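You operate a simulated robot arm through the tools that you are given. There is no shell and no other tool.

The job below is to be done with a simulated robot arm. You get a single attempt, and the scene is never put back.

TASK
Fix the lime board in the wooden tray, sand it with the 320 block and free it.
Fine: lay it lengthwise, slide the blue bar up against it before sanding, sand the whole top smooth, put the block back and slide the bar back afterwards. The other boards and blocks stay as they are.

It is judged by the outcome, as a careful person would: the job done as asked, and still so three seconds after it is handed in. It fails if anything else is knocked over, pushed out of place, dropped, spilled or broken.

THE ROBOT
A 7-joint arm with a fingered hand, fixed in place. Base frame: the origin is on the floor under the middle of its stand, x ahead of it, y to its left, z up; the work surface is at about z = 840. Units: mm, rad, N and s.
It reaches about 1164 mm from its shoulder. Its first joint turns from -2.897 to 2.897 rad. Payload 4.7 kg.
The TCP is the grasp point between the finger pads, 36 mm short of the fingertips. In the tool frame z runs along the fingers and y along their closing line. The gripper opens to 120 mm; its body begins 42 mm behind the TCP. The gripper is a hand of 5 fingers: y runs from the thumb to the fingers, the wrist lies at [-18, -122, -210] in the tool frame.
Orientation is told as [roll, pitch, yaw] about the base's x, y, z axes, in that order, counted from this pose: with the fingers straight down and the wrist toward the robot, the tool's x, y and z point along [0, 1, 0], [1, 0, 0] and [0, 0, -1] of the base frame.

THE INTERFACE
- The arm moves only by the tool arm_command. Its argument "rows" is a list of rows, each a list of 6 numbers: the shift along the base's x, y, z in units of 30 mm (1.0 is 30 mm), then the turn, a rotation vector about the base's x, y, z in units of 6 degrees (1.0 is 6 degrees). In form: [[x, y, z, rx, ry, rz], ...]. A call has 1 to 20 rows; each row shifts and turns the commanded pose from where the row before left it. A call with a number of a shift or a turn outside -1 to 1 is refused whole. A row lasts 0.2 s, in which the tool goes at most 50 mm and 0.15 rad; a call with a longer step from one row to the next is refused whole. Where a pose cannot be reached the arm comes as near as it can. A force on the tool above 40 N (or 10 N above the force at the start of the call, whichever is more), or a blocked arm, ends the call early, and 0.2 s more pass. In this call time passes only in rows, and 0.2 s behind the last. It gives the time, the measured TCP pose, the force on the tool (base axes), the opening and the grip force at its end, in the units of the frame above (readings bear some noise), with the torque about the TCP (base axes, N m) and any sound that the robot's microphone picked up.
- Cameras (640 x 400 px; columns grow to the right, rows downward): "scene" is fixed at [50.9, 649.2, 1450.3]; the picture's right is [-0.29, -0.96, 0.00], its down [-0.67, 0.21, -0.72] and it looks along [0.69, -0.21, -0.70] (base axes); focal length 293 px, centre (320, 200). "wrist" rides on the gripper at [73, -91, -143] in the tool frame; the picture's right is [-0.80, 0.28, -0.53], its down [-0.53, -0.73, 0.42] and it looks along [-0.27, 0.62, 0.74] (tool axes); focal length 234 px, centre (320, 200). There is no depth. A picture from a camera that has moved, and an enlarged one, comes with that camera's place and axes in the base frame and with its lens.
- grab_frame(camera): a new picture of that camera. The clock stands still meanwhile.
- set_fingers(index, middle, ring, little, thumb_bend, thumb_turn): sets how far each is bent, from 0 (flat) to 1 (curled in); at 0.3 the hand is open as for a grip, at 0.7 the pads meet at the TCP. One left out holds its place. A second passes; each finger stops where it meets its share of the squeeze, and holds until it gets a number again. It is the only way to open and close the hand. It gives what a move gives, with no picture; readings hold the bend of each and the force on index, middle, ring, little, thumb and palm. thumb_turn goes from beside the hand (0) to across from the fingers (1), as for a grip.
- inspect(camera, box): a new picture of the part [left, top, right, bottom] of that camera's present view, enlarged. The clock stands still meanwhile.
- job_done(): hands the job in; it is judged then, once.

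Nothing tells you positions but the pictures and the camera data. Unless the task says otherwise, let go and move clear before handing in.

The tools are called after ">>>" by a JSON object that holds its "name" and its "arguments". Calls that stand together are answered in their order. arm_command: Moves the arm, as the interface text tells. Its arguments: {"type":"object","properties":{"rows":{"type":"array","items":{"type":"array","items":{"type":"number"}}}},"required":["rows"]} The other tools are called the same way: set_fingers (index, middle, ring, little, thumb_bend, thumb_turn) moves the fingers one by one; grab_frame (camera) takes a picture; inspect (camera, box) takes an enlarged picture of a part of a camera's view; job_done () hands the job in.

At the start:

```text
clock: 0.0
position: [564.9, 181.9, 1103.5]
ee_rot: [-0.001, 0.001, 0.001]
contact_force: [0.4, 0.4, 0.1]
torque: [0.0, -0.01, 0.02]
grip_width: 119.4
grasp_force: 0.1
shape: jaw
bend: [0.3, 0.3, 0.3, 0.3, 0.3, 0.98]
finger forces: [0.1, 0.0, 0.0, 0.0, 0.0, 0.1]
```

scene: 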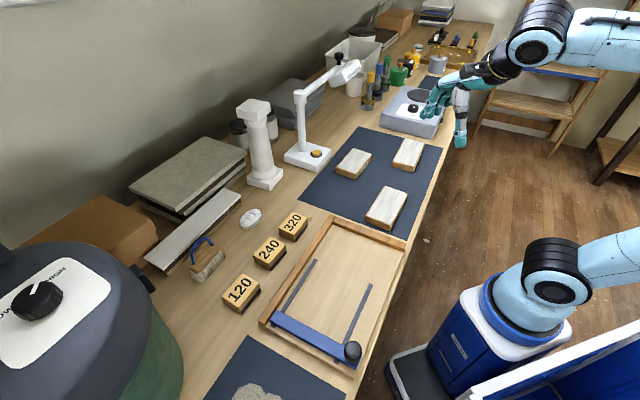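
wrist: 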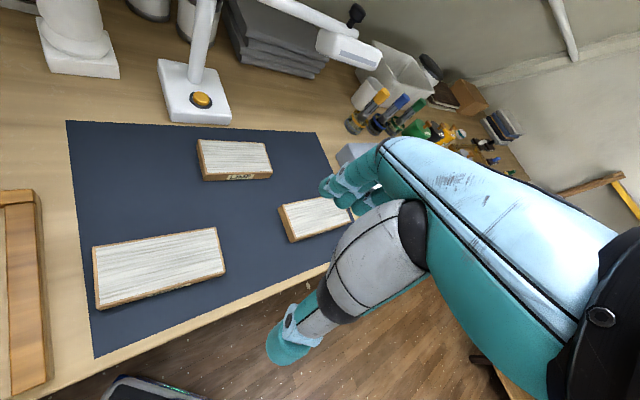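

I see a workbench with a wooden tray holding a blue bar on two rails, three boards on a dark mat (one is marked with something like "LIME"), and three sanding blocks marked 120, 240, 320. I'll look closer before moving anything.

>>> {"name": "inspect", "arguments": {"camera": "scene", "box": [240, 200, 420, 380]}}

>>> {"name": "inspect", "arguments": {"camera": "scene", "box": [300, 120, 460, 240]}}

>>> {"name": "inspect", "arguments": {"camera": "scene", "box": [180, 190, 340, 310]}}

>>> {"name": "inspect", "arguments": {"camera": "wrist", "box": [60, 110, 380, 320]}}

```text
2.22 times, centred on (330, 290) of scene
camera zoom: at [50.9, 649.2, 1450.3], right [-0.29, -0.96, 0.0], down [-0.67, 0.21, -0.72], along [0.69, -0.21, -0.7], focal length 651 px, centre (298, 0)
```

zoom: 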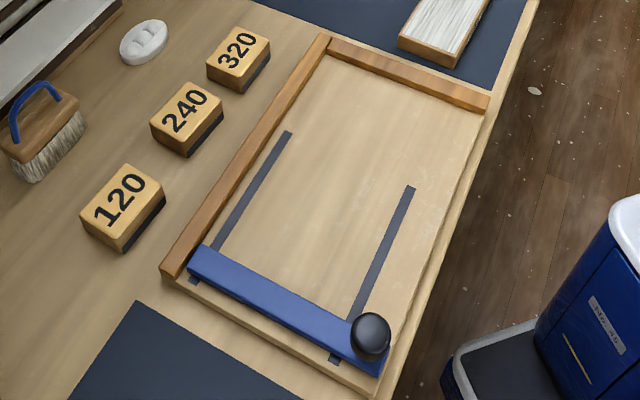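

```text
3.33 times, centred on (380, 180) of scene
camera zoom: at [50.9, 649.2, 1450.3], right [-0.29, -0.96, 0.0], down [-0.67, 0.21, -0.72], along [0.69, -0.21, -0.7], focal length 976 px, centre (120, 267)
```

zoom: 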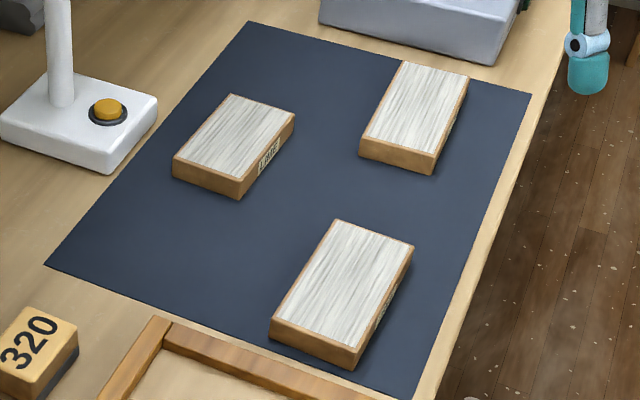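

```text
3.33 times, centred on (260, 250) of scene
camera zoom: at [50.9, 649.2, 1450.3], right [-0.29, -0.96, 0.0], down [-0.67, 0.21, -0.72], along [0.69, -0.21, -0.7], focal length 976 px, centre (520, 33)
```

zoom: 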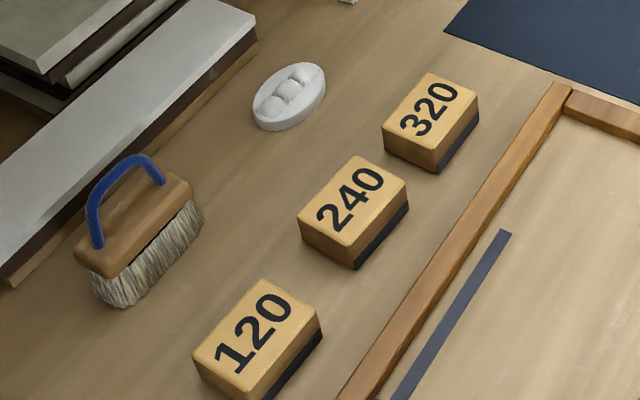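

```text
1.90 times, centred on (220, 215) of wrist
camera zoom: at [474.5, 254.9, 1246.4], right [0.28, -0.8, 0.53], down [-0.73, -0.53, -0.42], along [0.62, -0.27, -0.74], focal length 446 px, centre (510, 171)
```

zoom: 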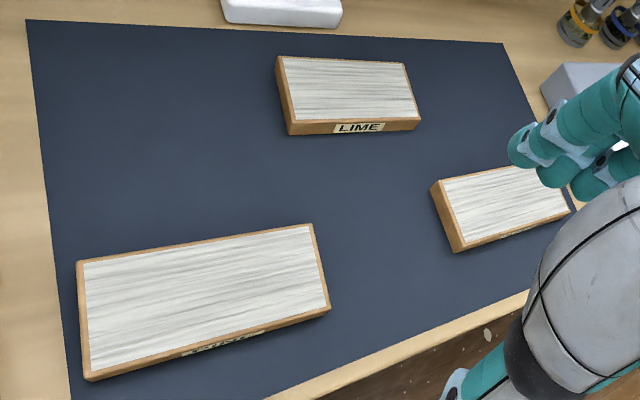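

The lime board is the one at the back of the mat, with its centre at about (767, 305) and its long side pointing about -46°. The tray also lies about 45° to the base axes, and the 320 block is near (554, 566). I'll zoom in for the heights of the rails, bar, knob and block.

>>> {"name": "inspect", "arguments": {"camera": "scene", "box": [300, 205, 420, 280]}}

>>> {"name": "inspect", "arguments": {"camera": "scene", "box": [255, 300, 375, 375]}}

>>> {"name": "inspect", "arguments": {"camera": "scene", "box": [250, 200, 330, 250]}}

>>> {"name": "inspect", "arguments": {"camera": "scene", "box": [330, 135, 410, 185]}}

>>> {"name": "inspect", "arguments": {"camera": "wrist", "box": [180, 120, 300, 195]}}

>>> {"name": "inspect", "arguments": {"camera": "scene", "box": [400, 60, 500, 160]}}

```text
5.33 times, centred on (360, 242) of scene
camera zoom: at [50.9, 649.2, 1450.3], right [-0.29, -0.96, 0.0], down [-0.67, 0.21, -0.72], along [0.69, -0.21, -0.7], focal length 1562 px, centre (107, -27)
```

zoom: 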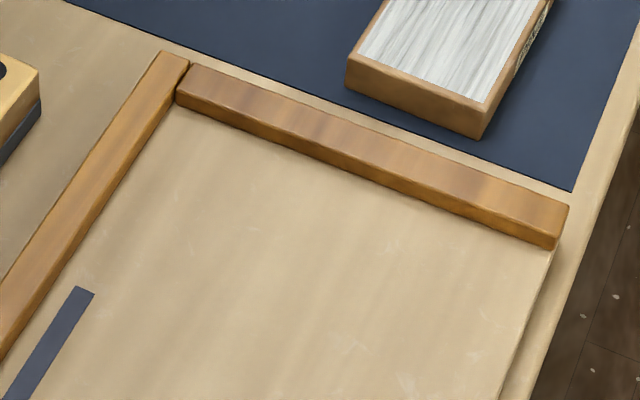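

```text
5.33 times, centred on (315, 338) of scene
camera zoom: at [50.9, 649.2, 1450.3], right [-0.29, -0.96, 0.0], down [-0.67, 0.21, -0.72], along [0.69, -0.21, -0.7], focal length 1562 px, centre (347, -533)
```

zoom: 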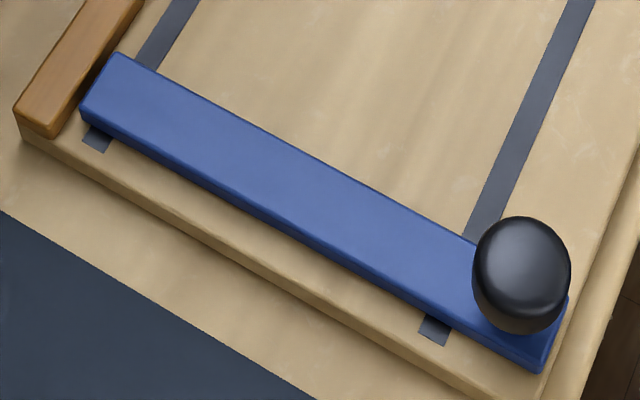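

```text
8.00 times, centred on (290, 225) of scene
camera zoom: at [50.9, 649.2, 1450.3], right [-0.29, -0.96, 0.0], down [-0.67, 0.21, -0.72], along [0.69, -0.21, -0.7], focal length 2342 px, centre (560, 0)
```

zoom: 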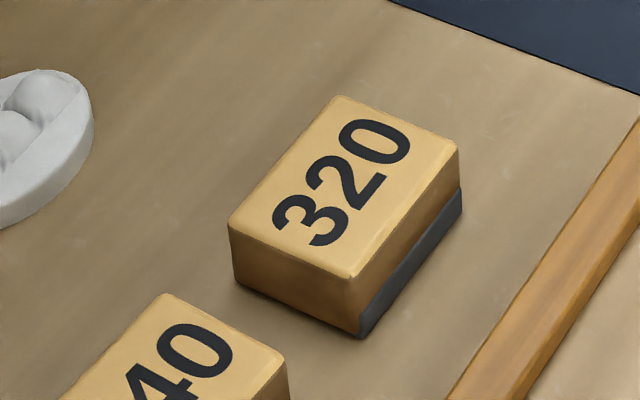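

```text
8.00 times, centred on (370, 160) of scene
camera zoom: at [50.9, 649.2, 1450.3], right [-0.29, -0.96, 0.0], down [-0.67, 0.21, -0.72], along [0.69, -0.21, -0.7], focal length 2342 px, centre (-80, 520)
```

zoom: 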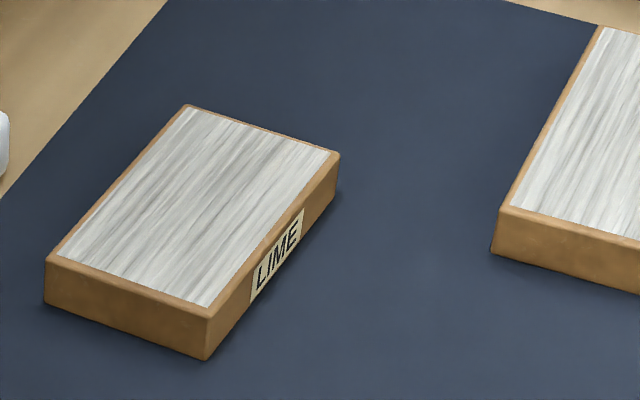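

```text
5.33 times, centred on (240, 158) of wrist
camera zoom: at [474.5, 254.9, 1246.4], right [0.28, -0.8, 0.53], down [-0.73, -0.53, -0.42], along [0.62, -0.27, -0.74], focal length 1249 px, centre (747, 427)
```

zoom: 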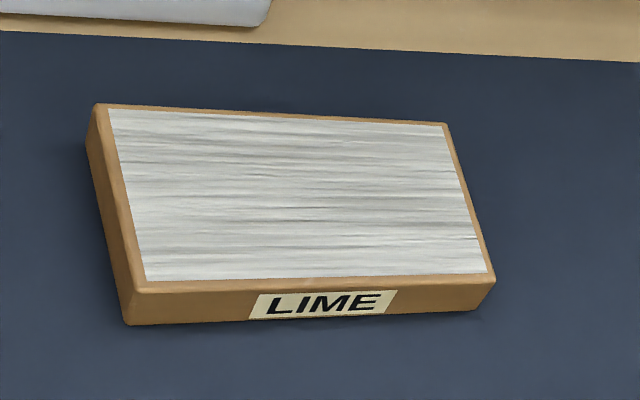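

```text
4.00 times, centred on (450, 110) of scene
camera zoom: at [50.9, 649.2, 1450.3], right [-0.29, -0.96, 0.0], down [-0.67, 0.21, -0.72], along [0.69, -0.21, -0.7], focal length 1171 px, centre (-200, 560)
```

zoom: 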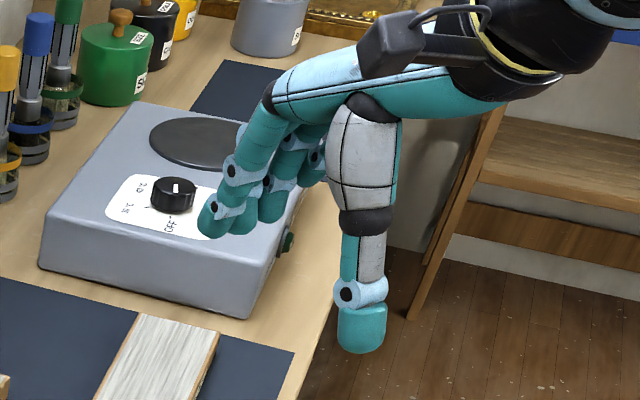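

I now have these estimates:
- **Lime board:** about 130×72×22 mm, centre about (773, 305), top at about z = 863, long side at about -47°.
- **Tray:** floor at about z = 849, end rail's inner face at s ≈ 56 (s along the slots, w across them). The rail tops, at about z = 860, and the bar, at about z = 864, lie below where the board top will be.

I'll move high above the board with the hand turned about 43°.

>>> {"name": "arm_command", "arguments": {"rows": [[0.695, 0.41, 0, 0, 0, 0.71], [0.695, 0.41, 0, 0, 0, 0.71], [0.695, 0.41, 0, 0, 0, 0.71], [0.695, 0.41, 0, 0, 0, 0.71], [0.695, 0.41, 0, 0, 0, 0.71], [0.695, 0.41, 0, 0, 0, 0.71], [0.695, 0.41, 0, 0, 0, 0.71], [0.695, 0.41, 0, 0, 0, 0.71], [0.695, 0.41, 0, 0, 0, 0.71], [0.695, 0.41, 0, 0, 0, 0.71], [0, 0, -1, 0, 0, 0], [0, 0, -1, 0, 0, 0], [0, 0, -1, 0, 0, 0], [0, 0, 0, 0, 0, 0]]}}

>>> {"name": "grab_frame", "arguments": {"camera": "scene"}}

>>> {"name": "grab_frame", "arguments": {"camera": "wrist"}}

```text
clock: 3.0
position: [773.2, 303.9, 1013.8]
ee_rot: [0.0, 0.002, 0.742]
contact_force: [0.2, 0.1, 0.2]
torque: [-0.01, -0.01, -0.01]
grip_width: 119.9
grasp_force: 0.1
shape: jaw
bend: [0.3, 0.3, 0.3, 0.3, 0.3, 0.98]
finger forces: [0.1, 0.0, 0.1, 0.0, 0.0, 0.0]
```

```text
taken
```

scene: 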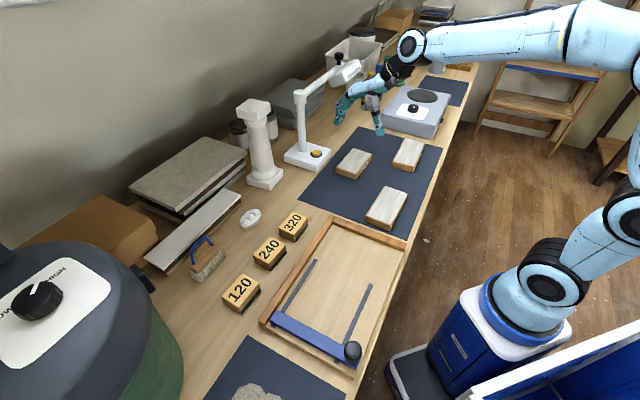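

```text
taken
camera wrist: at [656.9, 297.0, 1157.1], right [0.75, -0.4, 0.53], down [-0.18, -0.89, -0.42], along [0.64, 0.22, -0.74], focal length 234 px, centre (320, 200)
```

wrist: 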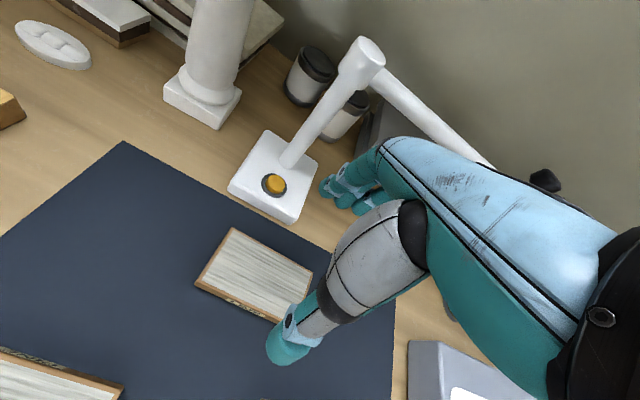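

The hand is above the board at z ≈ 1014. I'll zoom in to check the fingers against the board before going down.

>>> {"name": "inspect", "arguments": {"camera": "scene", "box": [310, 50, 430, 190]}}

>>> {"name": "inspect", "arguments": {"camera": "wrist", "box": [170, 180, 430, 400]}}

```text
2.86 times, centred on (370, 120) of scene
camera zoom: at [50.9, 649.2, 1450.3], right [-0.29, -0.96, 0.0], down [-0.67, 0.21, -0.72], along [0.69, -0.21, -0.7], focal length 837 px, centre (177, 429)
```

zoom: 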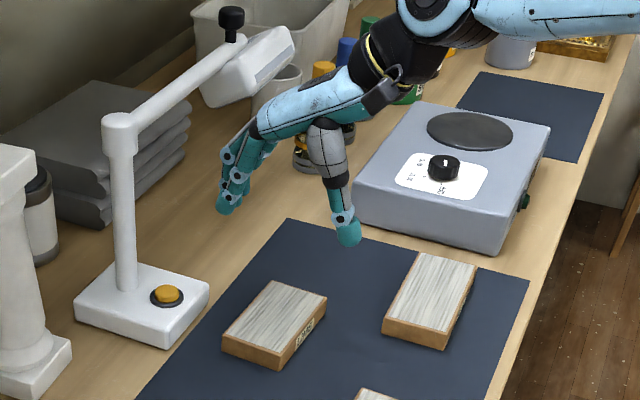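

```text
1.82 times, centred on (300, 290) of wrist
camera zoom: at [656.9, 297.0, 1157.1], right [0.75, -0.4, 0.53], down [-0.18, -0.89, -0.42], along [0.64, 0.22, -0.74], focal length 426 px, centre (356, 36)
```

zoom: 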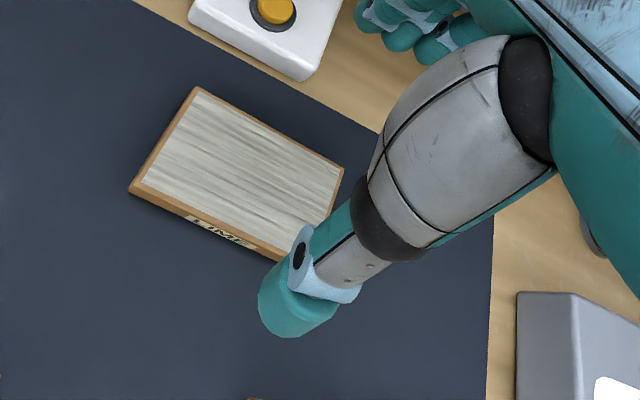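

The thumb and fingers straddle the board on both sides, with the tips about 33 mm below the TCP. I'll go down to z ≈ 885.

>>> {"name": "arm_command", "arguments": {"rows": [[0, 0.03, -1, 0, 0, 0], [0, 0, -1, 0, 0, 0], [0, 0, -1, 0, 0, 0], [0, 0, -0.7, 0, 0, 0], [0, 0, -0.4, 0, 0, 0], [0, 0, -0.2, 0, 0, 0], [0, 0, 0, 0, 0, 0]]}}

>>> {"name": "inspect", "arguments": {"camera": "scene", "box": [310, 90, 430, 190]}}

>>> {"name": "grab_frame", "arguments": {"camera": "wrist"}}

```text
clock: 4.6
position: [773.0, 305.5, 884.1]
ee_rot: [0.001, 0.0, 0.744]
contact_force: [0.0, -0.5, 0.2]
torque: [-0.01, -0.02, -0.02]
grip_width: 119.7
grasp_force: 0.0
shape: jaw
bend: [0.3, 0.3, 0.3, 0.3, 0.3, 0.98]
finger forces: [0.1, 0.0, 0.1, 0.0, 0.0, 0.0]
```

```text
4.00 times, centred on (370, 140) of scene
camera zoom: at [50.9, 649.2, 1450.3], right [-0.29, -0.96, 0.0], down [-0.67, 0.21, -0.72], along [0.69, -0.21, -0.7], focal length 1171 px, centre (120, 440)
```

zoom: 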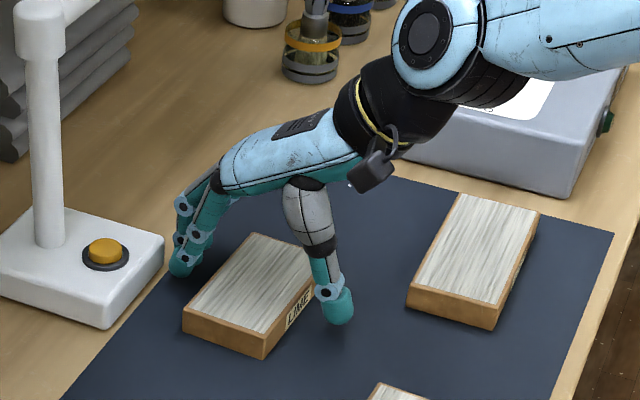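

```text
taken
camera wrist: at [656.8, 297.4, 1027.1], right [0.75, -0.4, 0.53], down [-0.18, -0.89, -0.42], along [0.64, 0.22, -0.74], focal length 234 px, centre (320, 200)
```

wrist: 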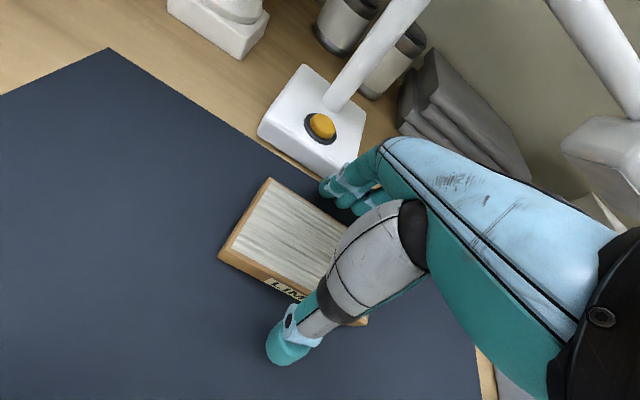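

The thumb is on the front side and the fingers are behind the board, close to its mid-length. I'll close partway first and watch the readings.

>>> {"name": "set_fingers", "arguments": {"index": 0.42, "middle": 0.42, "ring": 0.42, "little": 0.42, "thumb_bend": 0.42, "thumb_turn": 1.0}}

>>> {"name": "inspect", "arguments": {"camera": "scene", "box": [310, 90, 430, 190]}}

>>> {"name": "inspect", "arguments": {"camera": "wrist", "box": [200, 150, 440, 390]}}

```text
clock: 5.6
position: [772.6, 304.9, 884.0]
ee_rot: [0.001, 0.0, 0.743]
contact_force: [1.0, -0.1, 0.3]
torque: [-0.01, 0.02, 0.0]
grip_width: 87.8
grasp_force: 0.1
shape: fingers
bend: [0.42, 0.42, 0.42, 0.42, 0.42, 0.99]
finger forces: [0.0, 0.1, 0.0, 0.0, 0.0, 0.0]
```

```text
4.00 times, centred on (370, 140) of scene
camera zoom: at [50.9, 649.2, 1450.3], right [-0.29, -0.96, 0.0], down [-0.67, 0.21, -0.72], along [0.69, -0.21, -0.7], focal length 1171 px, centre (120, 440)
```

zoom: 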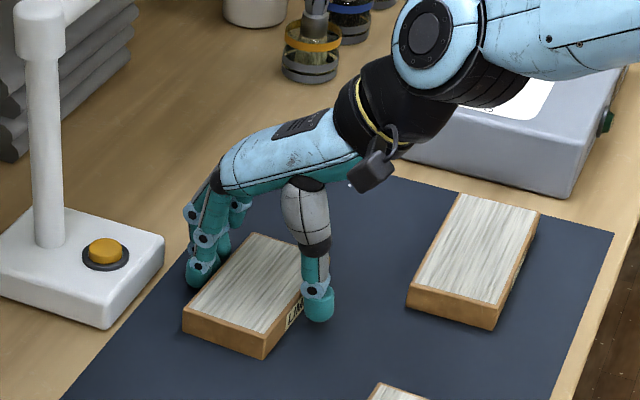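

```text
1.67 times, centred on (320, 270) of wrist
camera zoom: at [656.8, 297.3, 1027.1], right [0.75, -0.4, 0.53], down [-0.18, -0.89, -0.42], along [0.64, 0.22, -0.74], focal length 390 px, centre (320, 83)
```

zoom: 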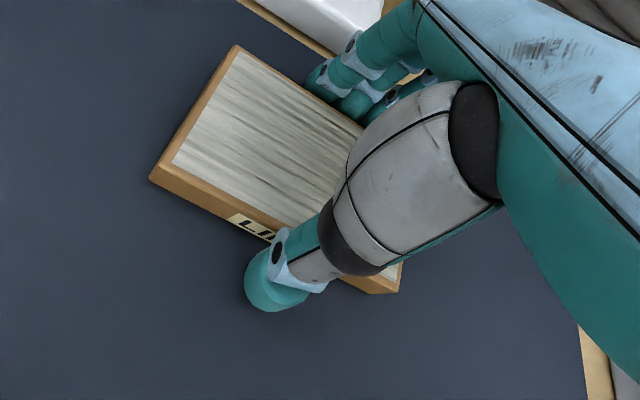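

The closing looks even on both sides. Next I'll close onto the board.

>>> {"name": "set_fingers", "arguments": {"index": 0.54, "middle": 0.54, "ring": 0.54, "little": 0.54, "thumb_bend": 0.54}}

>>> {"name": "inspect", "arguments": {"camera": "scene", "box": [310, 90, 430, 190]}}

>>> {"name": "inspect", "arguments": {"camera": "wrist", "box": [200, 150, 440, 390]}}

```text
clock: 6.6
position: [772.3, 305.9, 883.6]
ee_rot: [-0.001, 0.001, 0.744]
contact_force: [0.0, -0.8, 1.1]
torque: [0.02, -0.08, 0.03]
grip_width: 74.4
grasp_force: 12.1
shape: fingers
bend: [0.49, 0.5, 0.51, 0.54, 0.46, 0.99]
finger forces: [4.7, 4.4, 3.4, 0.1, 11.8, 0.1]
```

```text
4.00 times, centred on (370, 140) of scene
camera zoom: at [50.9, 649.2, 1450.3], right [-0.29, -0.96, 0.0], down [-0.67, 0.21, -0.72], along [0.69, -0.21, -0.7], focal length 1171 px, centre (120, 440)
```

zoom: 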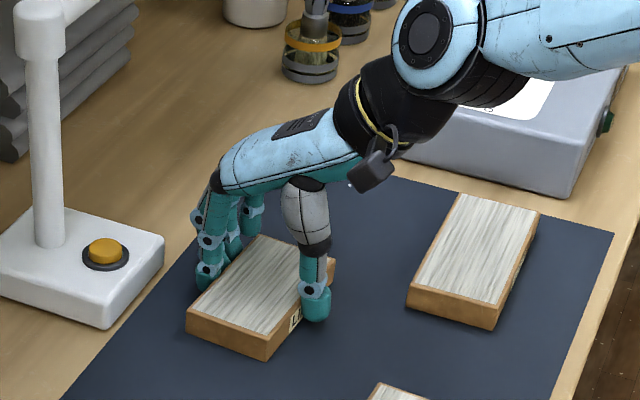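

```text
1.67 times, centred on (320, 270) of wrist
camera zoom: at [656.8, 297.4, 1027.2], right [0.75, -0.4, 0.53], down [-0.18, -0.89, -0.42], along [0.64, 0.22, -0.74], focal length 390 px, centre (320, 83)
```

zoom: 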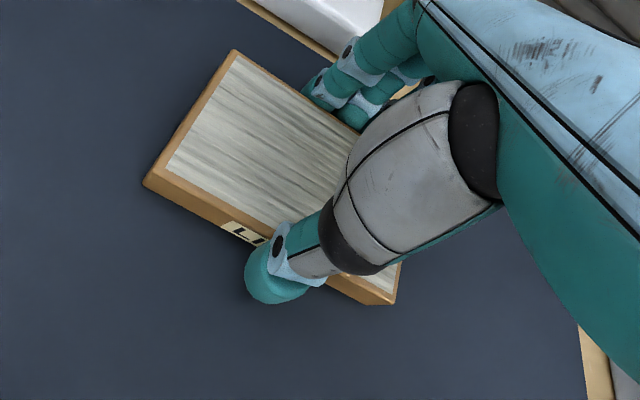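

The grip holds at about 12 N, shared between three fingers and the thumb. I'll bring the little finger in a little, then lift slowly and check.

>>> {"name": "set_fingers", "arguments": {"index": 0.6, "middle": 0.6, "ring": 0.6, "little": 0.62, "thumb_bend": 0.6}}

>>> {"name": "arm_command", "arguments": {"rows": [[0, 0, 0.2, 0, 0, 0], [0, 0, 0.4, 0, 0, 0], [0, 0, 0.4, 0, 0, 0], [0, 0, 0, 0, 0, 0]]}}

>>> {"name": "inspect", "arguments": {"camera": "scene", "box": [310, 90, 430, 190]}}

>>> {"name": "inspect", "arguments": {"camera": "wrist", "box": [200, 150, 440, 390]}}

```text
clock: 7.6
position: [772.1, 305.4, 884.3]
ee_rot: [0.001, 0.0, 0.742]
contact_force: [0.8, 1.1, 1.3]
torque: [0.06, -0.14, 0.01]
grip_width: 73.9
grasp_force: 19.9
shape: fingers
bend: [0.52, 0.54, 0.54, 0.62, 0.45, 0.99]
finger forces: [7.3, 7.3, 5.8, 0.1, 19.6, 0.0]
```

```text
clock: 8.6
position: [772.2, 306.6, 915.6]
ee_rot: [0.0, 0.001, 0.743]
contact_force: [-0.4, 0.2, -1.0]
torque: [-0.03, -0.01, 0.02]
grip_width: 73.8
grasp_force: 19.9
shape: fingers
bend: [0.52, 0.54, 0.54, 0.62, 0.45, 0.99]
finger forces: [7.1, 6.9, 5.6, 0.0, 19.8, 0.1]
```

```text
4.00 times, centred on (370, 140) of scene
camera zoom: at [50.9, 649.2, 1450.3], right [-0.29, -0.96, 0.0], down [-0.67, 0.21, -0.72], along [0.69, -0.21, -0.7], focal length 1171 px, centre (120, 440)
```

zoom: 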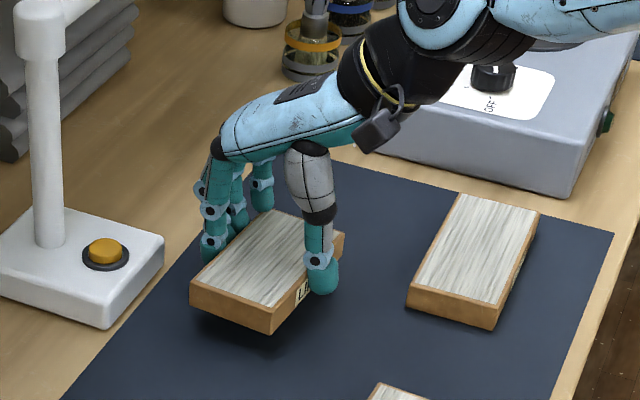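

```text
1.67 times, centred on (320, 270) of wrist
camera zoom: at [657.1, 298.3, 1056.7], right [0.75, -0.4, 0.52], down [-0.18, -0.89, -0.42], along [0.64, 0.22, -0.74], focal length 390 px, centre (320, 83)
```

zoom: 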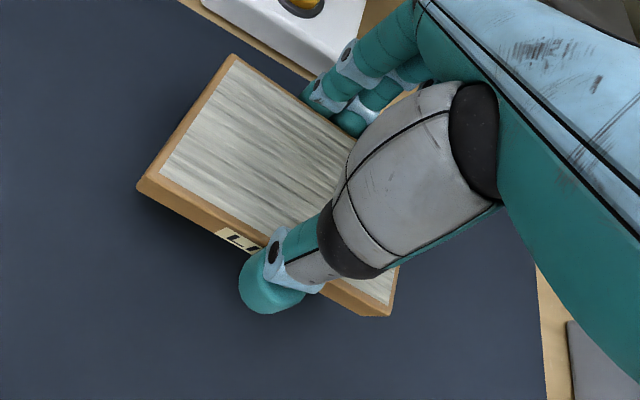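

The board is up and level. It sits slightly rotated in the hand, about -4° relative to the tool, so I'll correct for that. Next I'll carry it high over to the tray, turning it square to the tray on the way.

>>> {"name": "arm_command", "arguments": {"rows": [[0, 0, 0.6, 0, 0, 0], [0, 0, 0.9, 0, 0, 0], [-0.3, 0.13, 0.3, 0, 0, 0.08], [-0.6, 0.25, 0, 0, 0, 0.08], [-0.9, 0.38, 0, 0, 0, 0.08], [-0.95, 0.4, 0, 0, 0, 0.08], [-0.95, 0.4, 0, 0, 0, 0.08], [-0.95, 0.4, 0, 0, 0, 0.08], [-0.95, 0.4, 0, 0, 0, 0.08], [-0.95, 0.4, 0, 0, 0, 0.08], [-0.95, 0.4, 0, 0, 0, 0.08], [-0.95, 0.4, 0, 0, 0, 0.08], [-0.95, 0.4, 0, 0, 0, 0.08], [-0.95, 0.4, 0, 0, 0, 0.08], [-0.7, 0.3, 0, 0, 0, 0.08], [-0.4, 0.2, 0, 0, 0, 0], [0, 0, 0, 0, 0, 0]]}}

>>> {"name": "grab_frame", "arguments": {"camera": "scene"}}

>>> {"name": "grab_frame", "arguments": {"camera": "wrist"}}

```text
clock: 12.2
position: [428.3, 452.6, 967.8]
ee_rot: [-0.001, 0.0, 0.852]
contact_force: [0.6, -0.5, -1.4]
torque: [-0.03, 0.0, 0.04]
grip_width: 73.9
grasp_force: 19.2
shape: fingers
bend: [0.52, 0.54, 0.54, 0.62, 0.45, 0.99]
finger forces: [7.1, 6.8, 5.6, 0.0, 19.7, 0.0]
```

```text
taken
```

scene: 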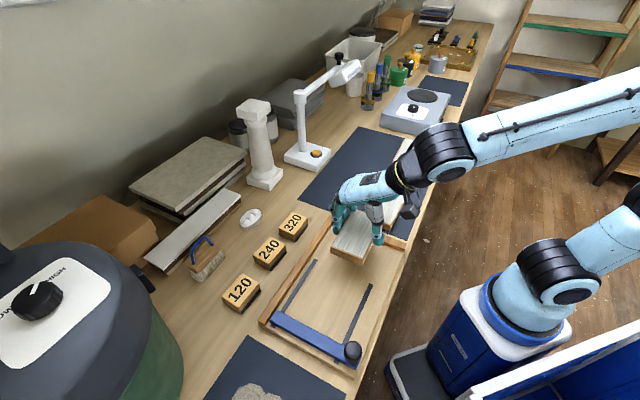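

```text
taken
camera wrist: at [315.0, 431.7, 1110.8], right [0.79, -0.32, 0.53], down [-0.08, -0.9, -0.42], along [0.61, 0.29, -0.74], focal length 234 px, centre (320, 200)
```

wrist: 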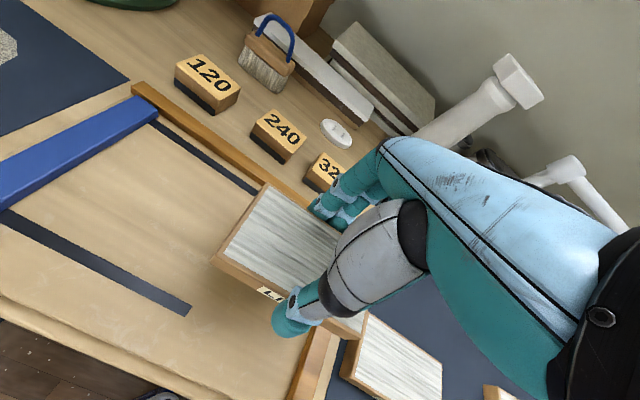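

>>> {"name": "inspect", "arguments": {"camera": "scene", "box": [300, 170, 430, 290]}}

>>> {"name": "inspect", "arguments": {"camera": "wrist", "box": [180, 160, 400, 400]}}

```text
3.33 times, centred on (365, 230) of scene
camera zoom: at [50.9, 649.2, 1450.3], right [-0.29, -0.96, 0.0], down [-0.67, 0.21, -0.72], along [0.69, -0.21, -0.7], focal length 976 px, centre (170, 100)
```

zoom: 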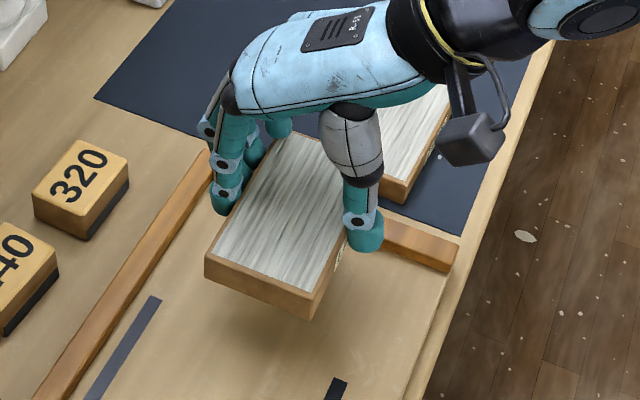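

```text
1.67 times, centred on (290, 280) of wrist
camera zoom: at [315.0, 431.7, 1110.8], right [0.79, -0.32, 0.53], down [-0.08, -0.9, -0.42], along [0.61, 0.29, -0.74], focal length 390 px, centre (370, 67)
```

zoom: 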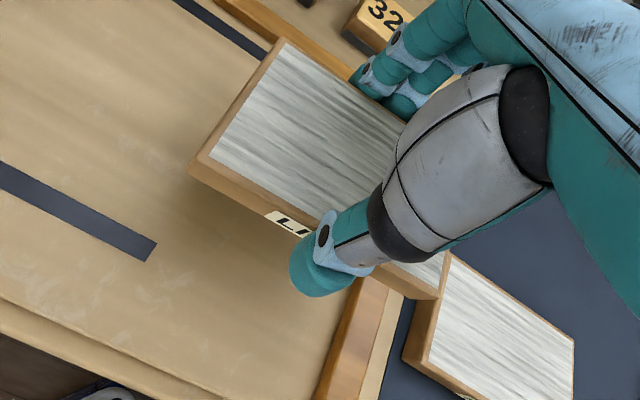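

I'll zoom in more tightly to check the board's angle and position against the tray.

>>> {"name": "inspect", "arguments": {"camera": "scene", "box": [325, 200, 405, 270]}}

>>> {"name": "inspect", "arguments": {"camera": "wrist", "box": [200, 170, 300, 300]}}

>>> {"name": "inspect", "arguments": {"camera": "wrist", "box": [270, 280, 390, 400]}}

```text
5.71 times, centred on (365, 235) of scene
camera zoom: at [50.9, 649.2, 1450.3], right [-0.29, -0.96, 0.0], down [-0.67, 0.21, -0.72], along [0.69, -0.21, -0.7], focal length 1673 px, centre (63, 0)
```

zoom: 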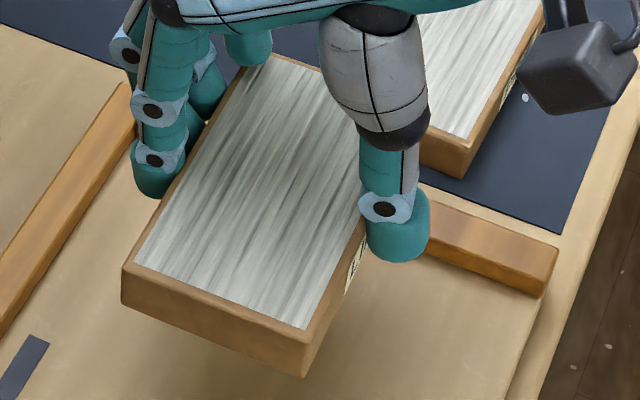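

```text
3.08 times, centred on (250, 235) of wrist
camera zoom: at [315.0, 431.7, 1110.8], right [0.79, -0.32, 0.53], down [-0.08, -0.9, -0.42], along [0.61, 0.29, -0.74], focal length 720 px, centre (535, 92)
```

zoom: 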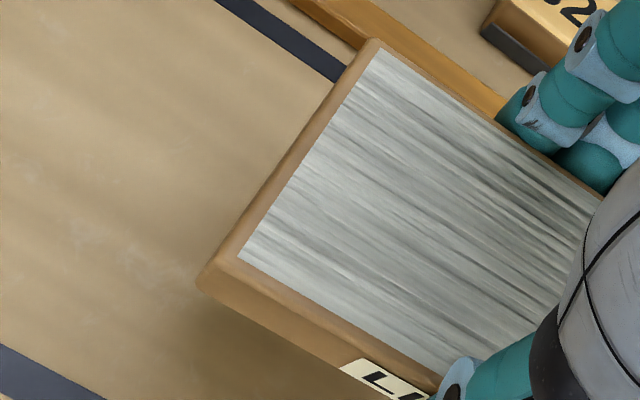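

```text
3.33 times, centred on (330, 340) of wrist
camera zoom: at [315.0, 431.7, 1110.8], right [0.79, -0.32, 0.53], down [-0.08, -0.9, -0.42], along [0.61, 0.29, -0.74], focal length 781 px, centre (287, -267)
```

zoom: 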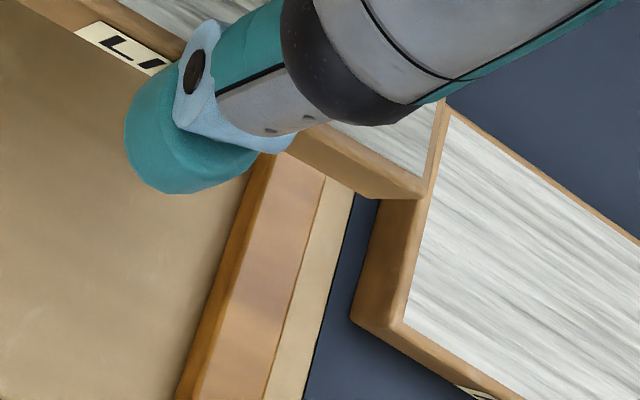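

The board is square to the tray within about 1–2°, with its centre at s ≈ -14, w ≈ 614, which leaves about 5 mm to the end rail. I'll lower it to just above the tray floor, then feel for contact.

>>> {"name": "arm_command", "arguments": {"rows": [[0, 0, -0.6, 0, 0, 0], [0, 0, -0.8, 0, 0, 0], [0, 0, -0.6, 0, 0, 0], [0, 0, -0.3, 0, 0, 0], [0, 0, -0.06, 0, 0, 0], [0, 0, 0, 0, 0, 0]]}}

>>> {"name": "inspect", "arguments": {"camera": "scene", "box": [300, 190, 420, 290]}}

>>> {"name": "inspect", "arguments": {"camera": "wrist", "box": [150, 160, 410, 400]}}

```text
clock: 13.2
position: [430.1, 455.8, 907.2]
ee_rot: [0.001, -0.014, 0.858]
contact_force: [0.1, -0.1, -0.6]
torque: [0.05, 0.02, -0.02]
grip_width: 74.1
grasp_force: 20.0
shape: fingers
bend: [0.52, 0.55, 0.55, 0.62, 0.45, 0.98]
finger forces: [7.3, 6.6, 5.9, 0.1, 19.7, 0.0]
stopped in row 5: the force on the tool passed its limit at 45 N (the readings are from after the stop); the commanded pose is now the measured one
```

```text
4.00 times, centred on (360, 240) of scene
camera zoom: at [50.9, 649.2, 1450.3], right [-0.29, -0.96, 0.0], down [-0.67, 0.21, -0.72], along [0.69, -0.21, -0.7], focal length 1171 px, centre (160, 40)
```

zoom: 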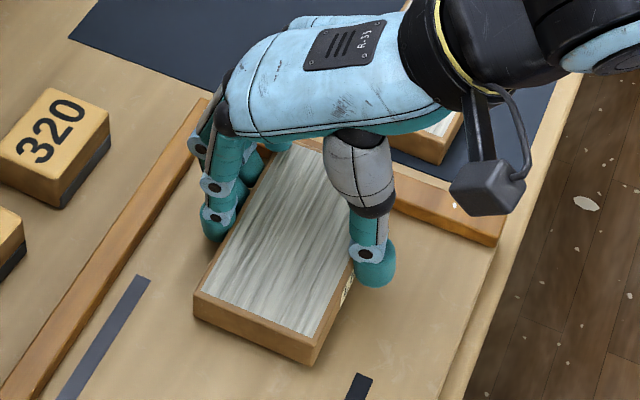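

```text
1.67 times, centred on (280, 280) of wrist
camera zoom: at [315.5, 432.1, 1049.4], right [0.79, -0.32, 0.53], down [-0.07, -0.9, -0.44], along [0.61, 0.3, -0.73], focal length 390 px, centre (387, 67)
```

zoom: 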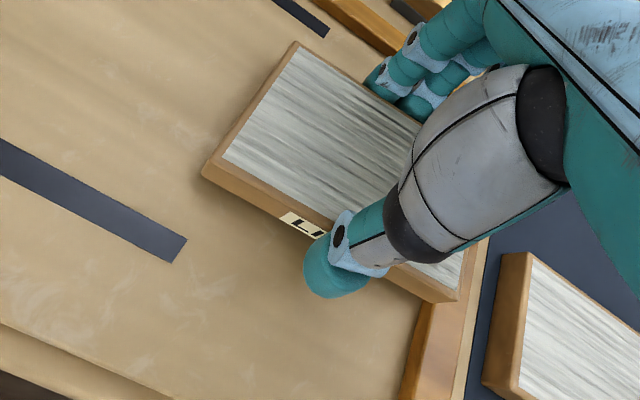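

Something touched at a TCP height of about 900, earlier than I expected. Either the tray floor is higher than I thought or the board's far end is over the end rail. I'll look at both more closely before going on.

>>> {"name": "inspect", "arguments": {"camera": "wrist", "box": [330, 290, 430, 390]}}

>>> {"name": "inspect", "arguments": {"camera": "wrist", "box": [150, 200, 270, 320]}}

>>> {"name": "inspect", "arguments": {"camera": "scene", "box": [330, 220, 420, 300]}}

>>> {"name": "inspect", "arguments": {"camera": "scene", "box": [310, 200, 390, 250]}}

```text
4.00 times, centred on (380, 340) of wrist
camera zoom: at [315.5, 432.1, 1049.4], right [0.79, -0.32, 0.53], down [-0.07, -0.9, -0.44], along [0.61, 0.3, -0.73], focal length 937 px, centre (80, -360)
```

zoom: 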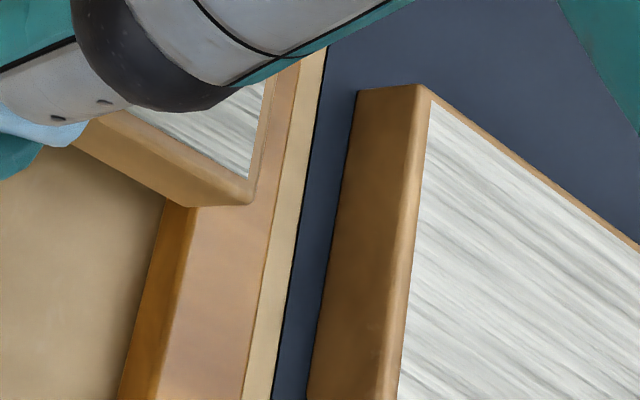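

```text
3.33 times, centred on (210, 260) of wrist
camera zoom: at [315.5, 432.1, 1049.4], right [0.79, -0.32, 0.53], down [-0.07, -0.9, -0.44], along [0.61, 0.3, -0.73], focal length 781 px, centre (687, 0)
```

zoom: 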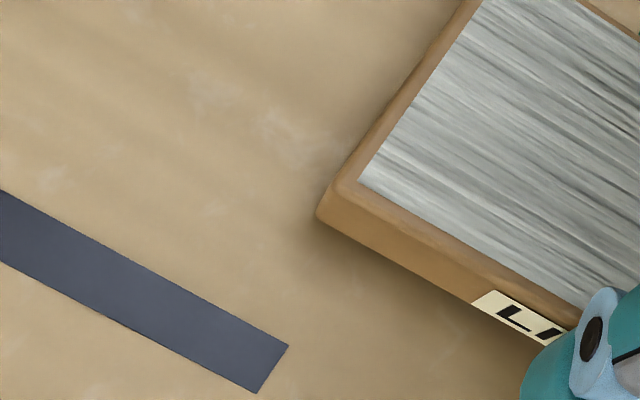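

```text
5.00 times, centred on (375, 260) of scene
camera zoom: at [50.9, 649.2, 1450.3], right [-0.29, -0.96, 0.0], down [-0.67, 0.21, -0.72], along [0.69, -0.21, -0.7], focal length 1464 px, centre (45, -100)
```

zoom: 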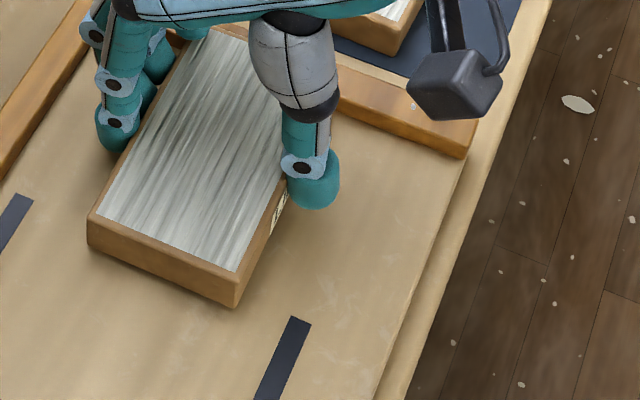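

```text
8.00 times, centred on (350, 225) of scene
camera zoom: at [50.9, 649.2, 1450.3], right [-0.29, -0.96, 0.0], down [-0.67, 0.21, -0.72], along [0.69, -0.21, -0.7], focal length 2342 px, centre (80, 0)
```

zoom: 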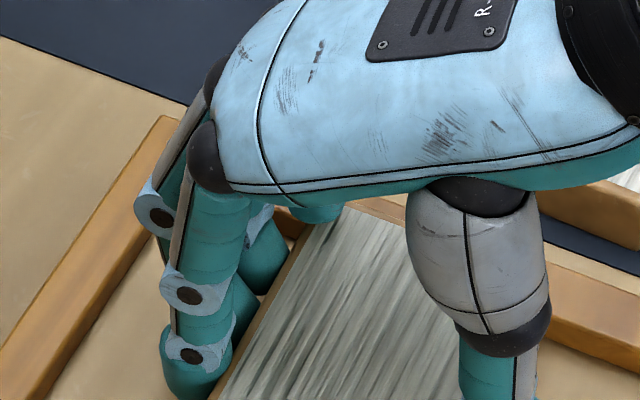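

The board's far corner is right at the inner edge of the end rail, so it probably caught the rail. I'll lift a little, move about 10 mm away from the rail, level the hand and check again.

>>> {"name": "arm_command", "arguments": {"rows": [[0, 0, 0.3, 0, 0, 0], [-0.12, 0.06, 0.2, 0, 0.13, 0], [-0.18, 0.12, 0, 0, 0, -0.05], [0, 0, 0, 0, 0, 0]]}}

>>> {"name": "inspect", "arguments": {"camera": "scene", "box": [320, 200, 410, 290]}}

>>> {"name": "inspect", "arguments": {"camera": "wrist", "box": [200, 180, 420, 400]}}

```text
clock: 14.2
position: [419.9, 459.9, 922.6]
ee_rot: [0.014, -0.006, 0.85]
contact_force: [0.4, -1.2, -1.4]
torque: [0.03, 0.01, 0.03]
grip_width: 74.0
grasp_force: 19.3
shape: fingers
bend: [0.52, 0.55, 0.55, 0.62, 0.45, 0.98]
finger forces: [7.3, 6.5, 5.9, 0.0, 19.7, 0.0]
```

```text
4.44 times, centred on (365, 245) of scene
camera zoom: at [50.9, 649.2, 1450.3], right [-0.29, -0.96, 0.0], down [-0.67, 0.21, -0.72], along [0.69, -0.21, -0.7], focal length 1301 px, centre (120, 0)
```

zoom: 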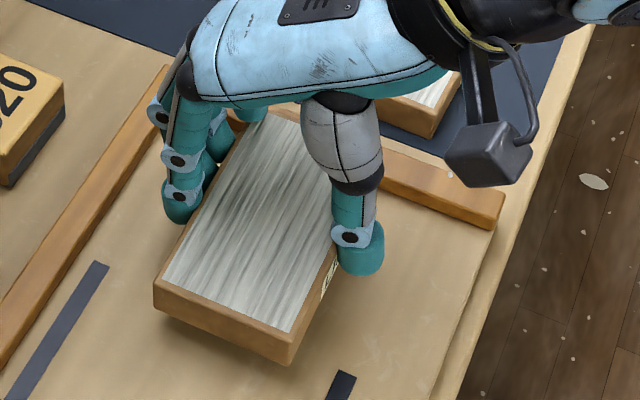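

```text
1.82 times, centred on (310, 290) of wrist
camera zoom: at [308.2, 437.8, 1065.6], right [0.79, -0.33, 0.52], down [-0.09, -0.9, -0.44], along [0.61, 0.3, -0.74], focal length 426 px, centre (338, 36)
```

zoom: 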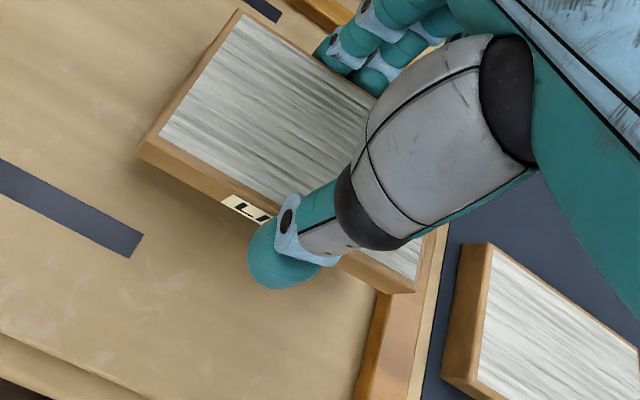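

The board is still held steadily. Its far end is now about 12–16 mm short of the rail. I'll level the hand and lower in small steps.

>>> {"name": "arm_command", "arguments": {"rows": [[0, 0, -0.3, -0.12, -0.05, 0], [0, 0, -0.2, 0, 0, 0], [0, 0, -0.1, 0, 0, 0], [0, 0, 0, 0, 0, 0]]}}

>>> {"name": "arm_command", "arguments": {"rows": [[0, 0, -0.1, 0, 0, 0], [0, 0, 0, 0, 0, 0]]}}

>>> {"name": "arm_command", "arguments": {"rows": [[0, 0, -0.07, 0, 0, 0], [0, 0, 0, 0, 0, 0]]}}

```text
clock: 15.2
position: [422.1, 460.6, 905.0]
ee_rot: [-0.001, 0.0, 0.85]
contact_force: [0.2, 0.5, -1.7]
torque: [0.01, -0.04, 0.01]
grip_width: 73.9
grasp_force: 20.0
shape: fingers
bend: [0.52, 0.55, 0.55, 0.62, 0.45, 0.98]
finger forces: [7.2, 6.6, 5.9, 0.1, 19.9, 0.0]
```

```text
clock: 15.8
position: [422.4, 460.7, 902.6]
ee_rot: [0.001, 0.0, 0.85]
contact_force: [0.3, 0.0, 0.2]
torque: [0.08, 0.04, 0.0]
grip_width: 73.9
grasp_force: 20.3
shape: fingers
bend: [0.52, 0.55, 0.55, 0.62, 0.45, 0.98]
finger forces: [7.8, 6.6, 5.4, 0.0, 19.9, 0.0]
```

```text
clock: 16.4
position: [422.5, 460.5, 901.2]
ee_rot: [0.001, -0.002, 0.851]
contact_force: [-0.8, -2.0, 6.0]
torque: [0.11, -0.01, -0.03]
grip_width: 74.0
grasp_force: 20.1
shape: fingers
bend: [0.52, 0.55, 0.55, 0.62, 0.45, 0.99]
finger forces: [7.9, 6.4, 4.9, 0.0, 20.7, 0.1]
```

The board is resting on the tray floor, so the floor is at about z = 859 and the tray base is 18 mm thick. That puts the end rail's inner face at s ≈ 48. I'll ease the downward push and slide the board gently towards the rail.

>>> {"name": "arm_command", "arguments": {"rows": [[0, 0, 0.03, 0, 0, 0], [0.06, -0.06, 0, 0, 0, 0], [0.06, -0.06, 0, 0, 0, 0], [0, 0, 0, 0, 0, 0]]}}

>>> {"name": "inspect", "arguments": {"camera": "wrist", "box": [330, 290, 430, 390]}}

>>> {"name": "inspect", "arguments": {"camera": "wrist", "box": [150, 160, 410, 400]}}

```text
clock: 17.4
position: [425.0, 458.4, 900.5]
ee_rot: [0.002, -0.003, 0.853]
contact_force: [-0.9, 1.8, 4.7]
torque: [0.25, -0.05, 0.08]
grip_width: 73.7
grasp_force: 20.2
shape: fingers
bend: [0.52, 0.55, 0.55, 0.62, 0.45, 0.99]
finger forces: [8.1, 6.8, 5.6, 0.0, 20.2, 0.1]
```

```text
4.00 times, centred on (380, 340) of wrist
camera zoom: at [311.2, 436.8, 1043.7], right [0.79, -0.32, 0.52], down [-0.08, -0.9, -0.43], along [0.61, 0.29, -0.74], focal length 937 px, centre (80, -360)
```

zoom: 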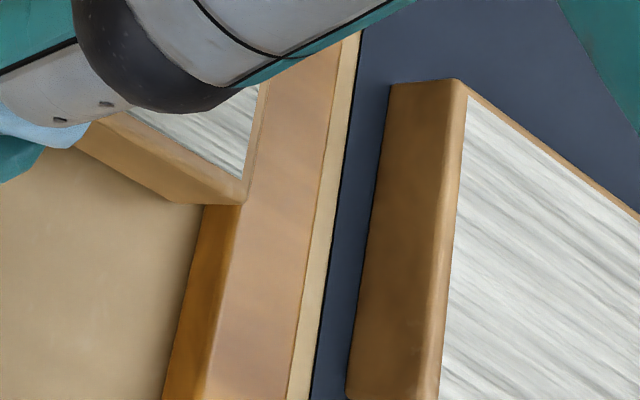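

```text
1.67 times, centred on (280, 280) of wrist
camera zoom: at [311.2, 436.8, 1043.7], right [0.79, -0.32, 0.52], down [-0.08, -0.9, -0.43], along [0.61, 0.29, -0.74], focal length 390 px, centre (387, 67)
```

zoom: 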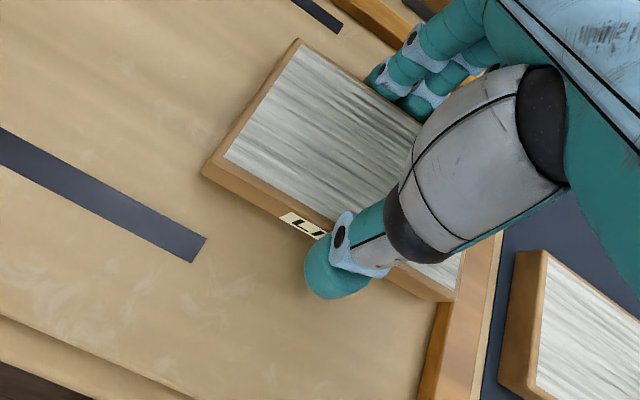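

There's still about 7 mm between the board end and the rail. I'll slide it further in small steps while watching the force.

>>> {"name": "arm_command", "arguments": {"rows": [[0.05, -0.05, 0.02, 0, 0, 0], [0.05, -0.05, 0, 0, 0, 0], [0, 0, 0, 0, 0, 0]]}}

>>> {"name": "arm_command", "arguments": {"rows": [[0.04, -0.04, 0, 0, 0, 0], [0, 0, 0, 0, 0, 0]]}}

>>> {"name": "inspect", "arguments": {"camera": "wrist", "box": [330, 290, 430, 390]}}

```text
clock: 18.2
position: [428.0, 454.1, 901.4]
ee_rot: [0.001, -0.001, 0.848]
contact_force: [-1.3, 0.3, 2.8]
torque: [0.18, 0.07, 0.06]
grip_width: 74.2
grasp_force: 20.0
shape: fingers
bend: [0.52, 0.55, 0.55, 0.62, 0.45, 0.99]
finger forces: [7.9, 6.6, 5.4, 0.1, 20.1, 0.0]
```

```text
clock: 18.8
position: [430.5, 452.3, 901.2]
ee_rot: [0.002, 0.0, 0.85]
contact_force: [-2.4, 2.0, 1.7]
torque: [0.2, 0.07, -0.04]
grip_width: 74.2
grasp_force: 19.7
shape: fingers
bend: [0.52, 0.55, 0.55, 0.62, 0.45, 0.98]
finger forces: [8.1, 6.7, 5.1, 0.0, 19.7, 0.0]
```

```text
4.00 times, centred on (380, 340) of wrist
camera zoom: at [316.0, 432.0, 1044.0], right [0.79, -0.32, 0.52], down [-0.08, -0.9, -0.43], along [0.61, 0.29, -0.74], focal length 937 px, centre (80, -360)
```

zoom: 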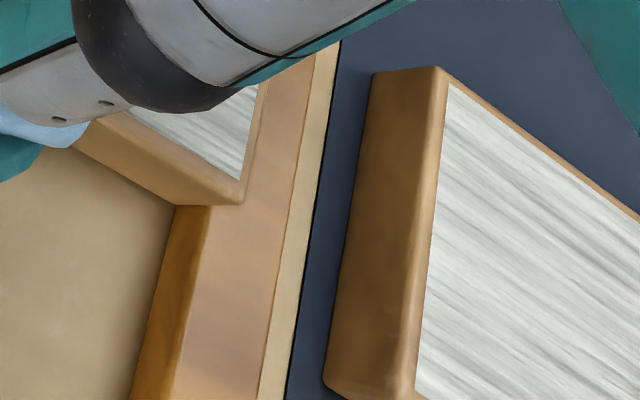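

>>> {"name": "arm_command", "arguments": {"rows": [[0.035, -0.035, 0, 0, 0, 0], [0, 0, 0, 0, 0, 0]]}}

>>> {"name": "inspect", "arguments": {"camera": "scene", "box": [320, 200, 410, 290]}}

>>> {"name": "inspect", "arguments": {"camera": "wrist", "box": [150, 160, 410, 400]}}

```text
clock: 19.4
position: [431.4, 452.1, 900.9]
ee_rot: [0.001, 0.0, 0.852]
contact_force: [-4.6, 7.9, -0.6]
torque: [0.27, 0.13, 0.06]
grip_width: 74.0
grasp_force: 20.0
shape: fingers
bend: [0.52, 0.55, 0.55, 0.62, 0.45, 0.98]
finger forces: [8.2, 7.0, 5.2, 0.0, 18.7, 0.1]
```

```text
4.44 times, centred on (365, 245) of scene
camera zoom: at [50.9, 649.2, 1450.3], right [-0.29, -0.96, 0.0], down [-0.67, 0.21, -0.72], along [0.69, -0.21, -0.7], focal length 1301 px, centre (120, 0)
```

zoom: 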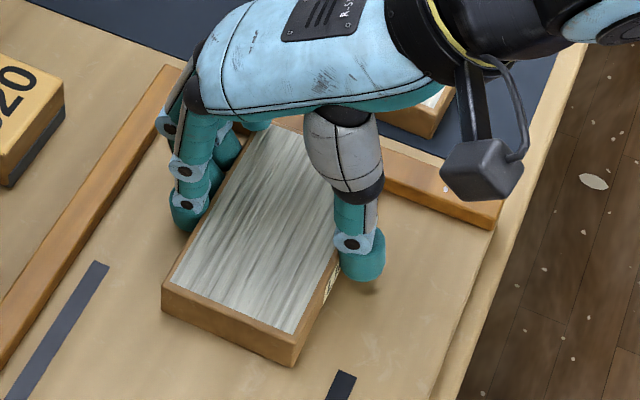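

```text
1.67 times, centred on (280, 280) of wrist
camera zoom: at [316.6, 431.1, 1044.1], right [0.79, -0.32, 0.52], down [-0.08, -0.9, -0.43], along [0.61, 0.29, -0.74], focal length 390 px, centre (387, 67)
```

zoom: 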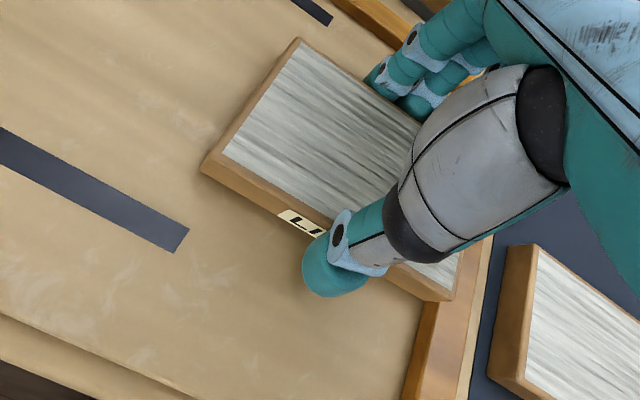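

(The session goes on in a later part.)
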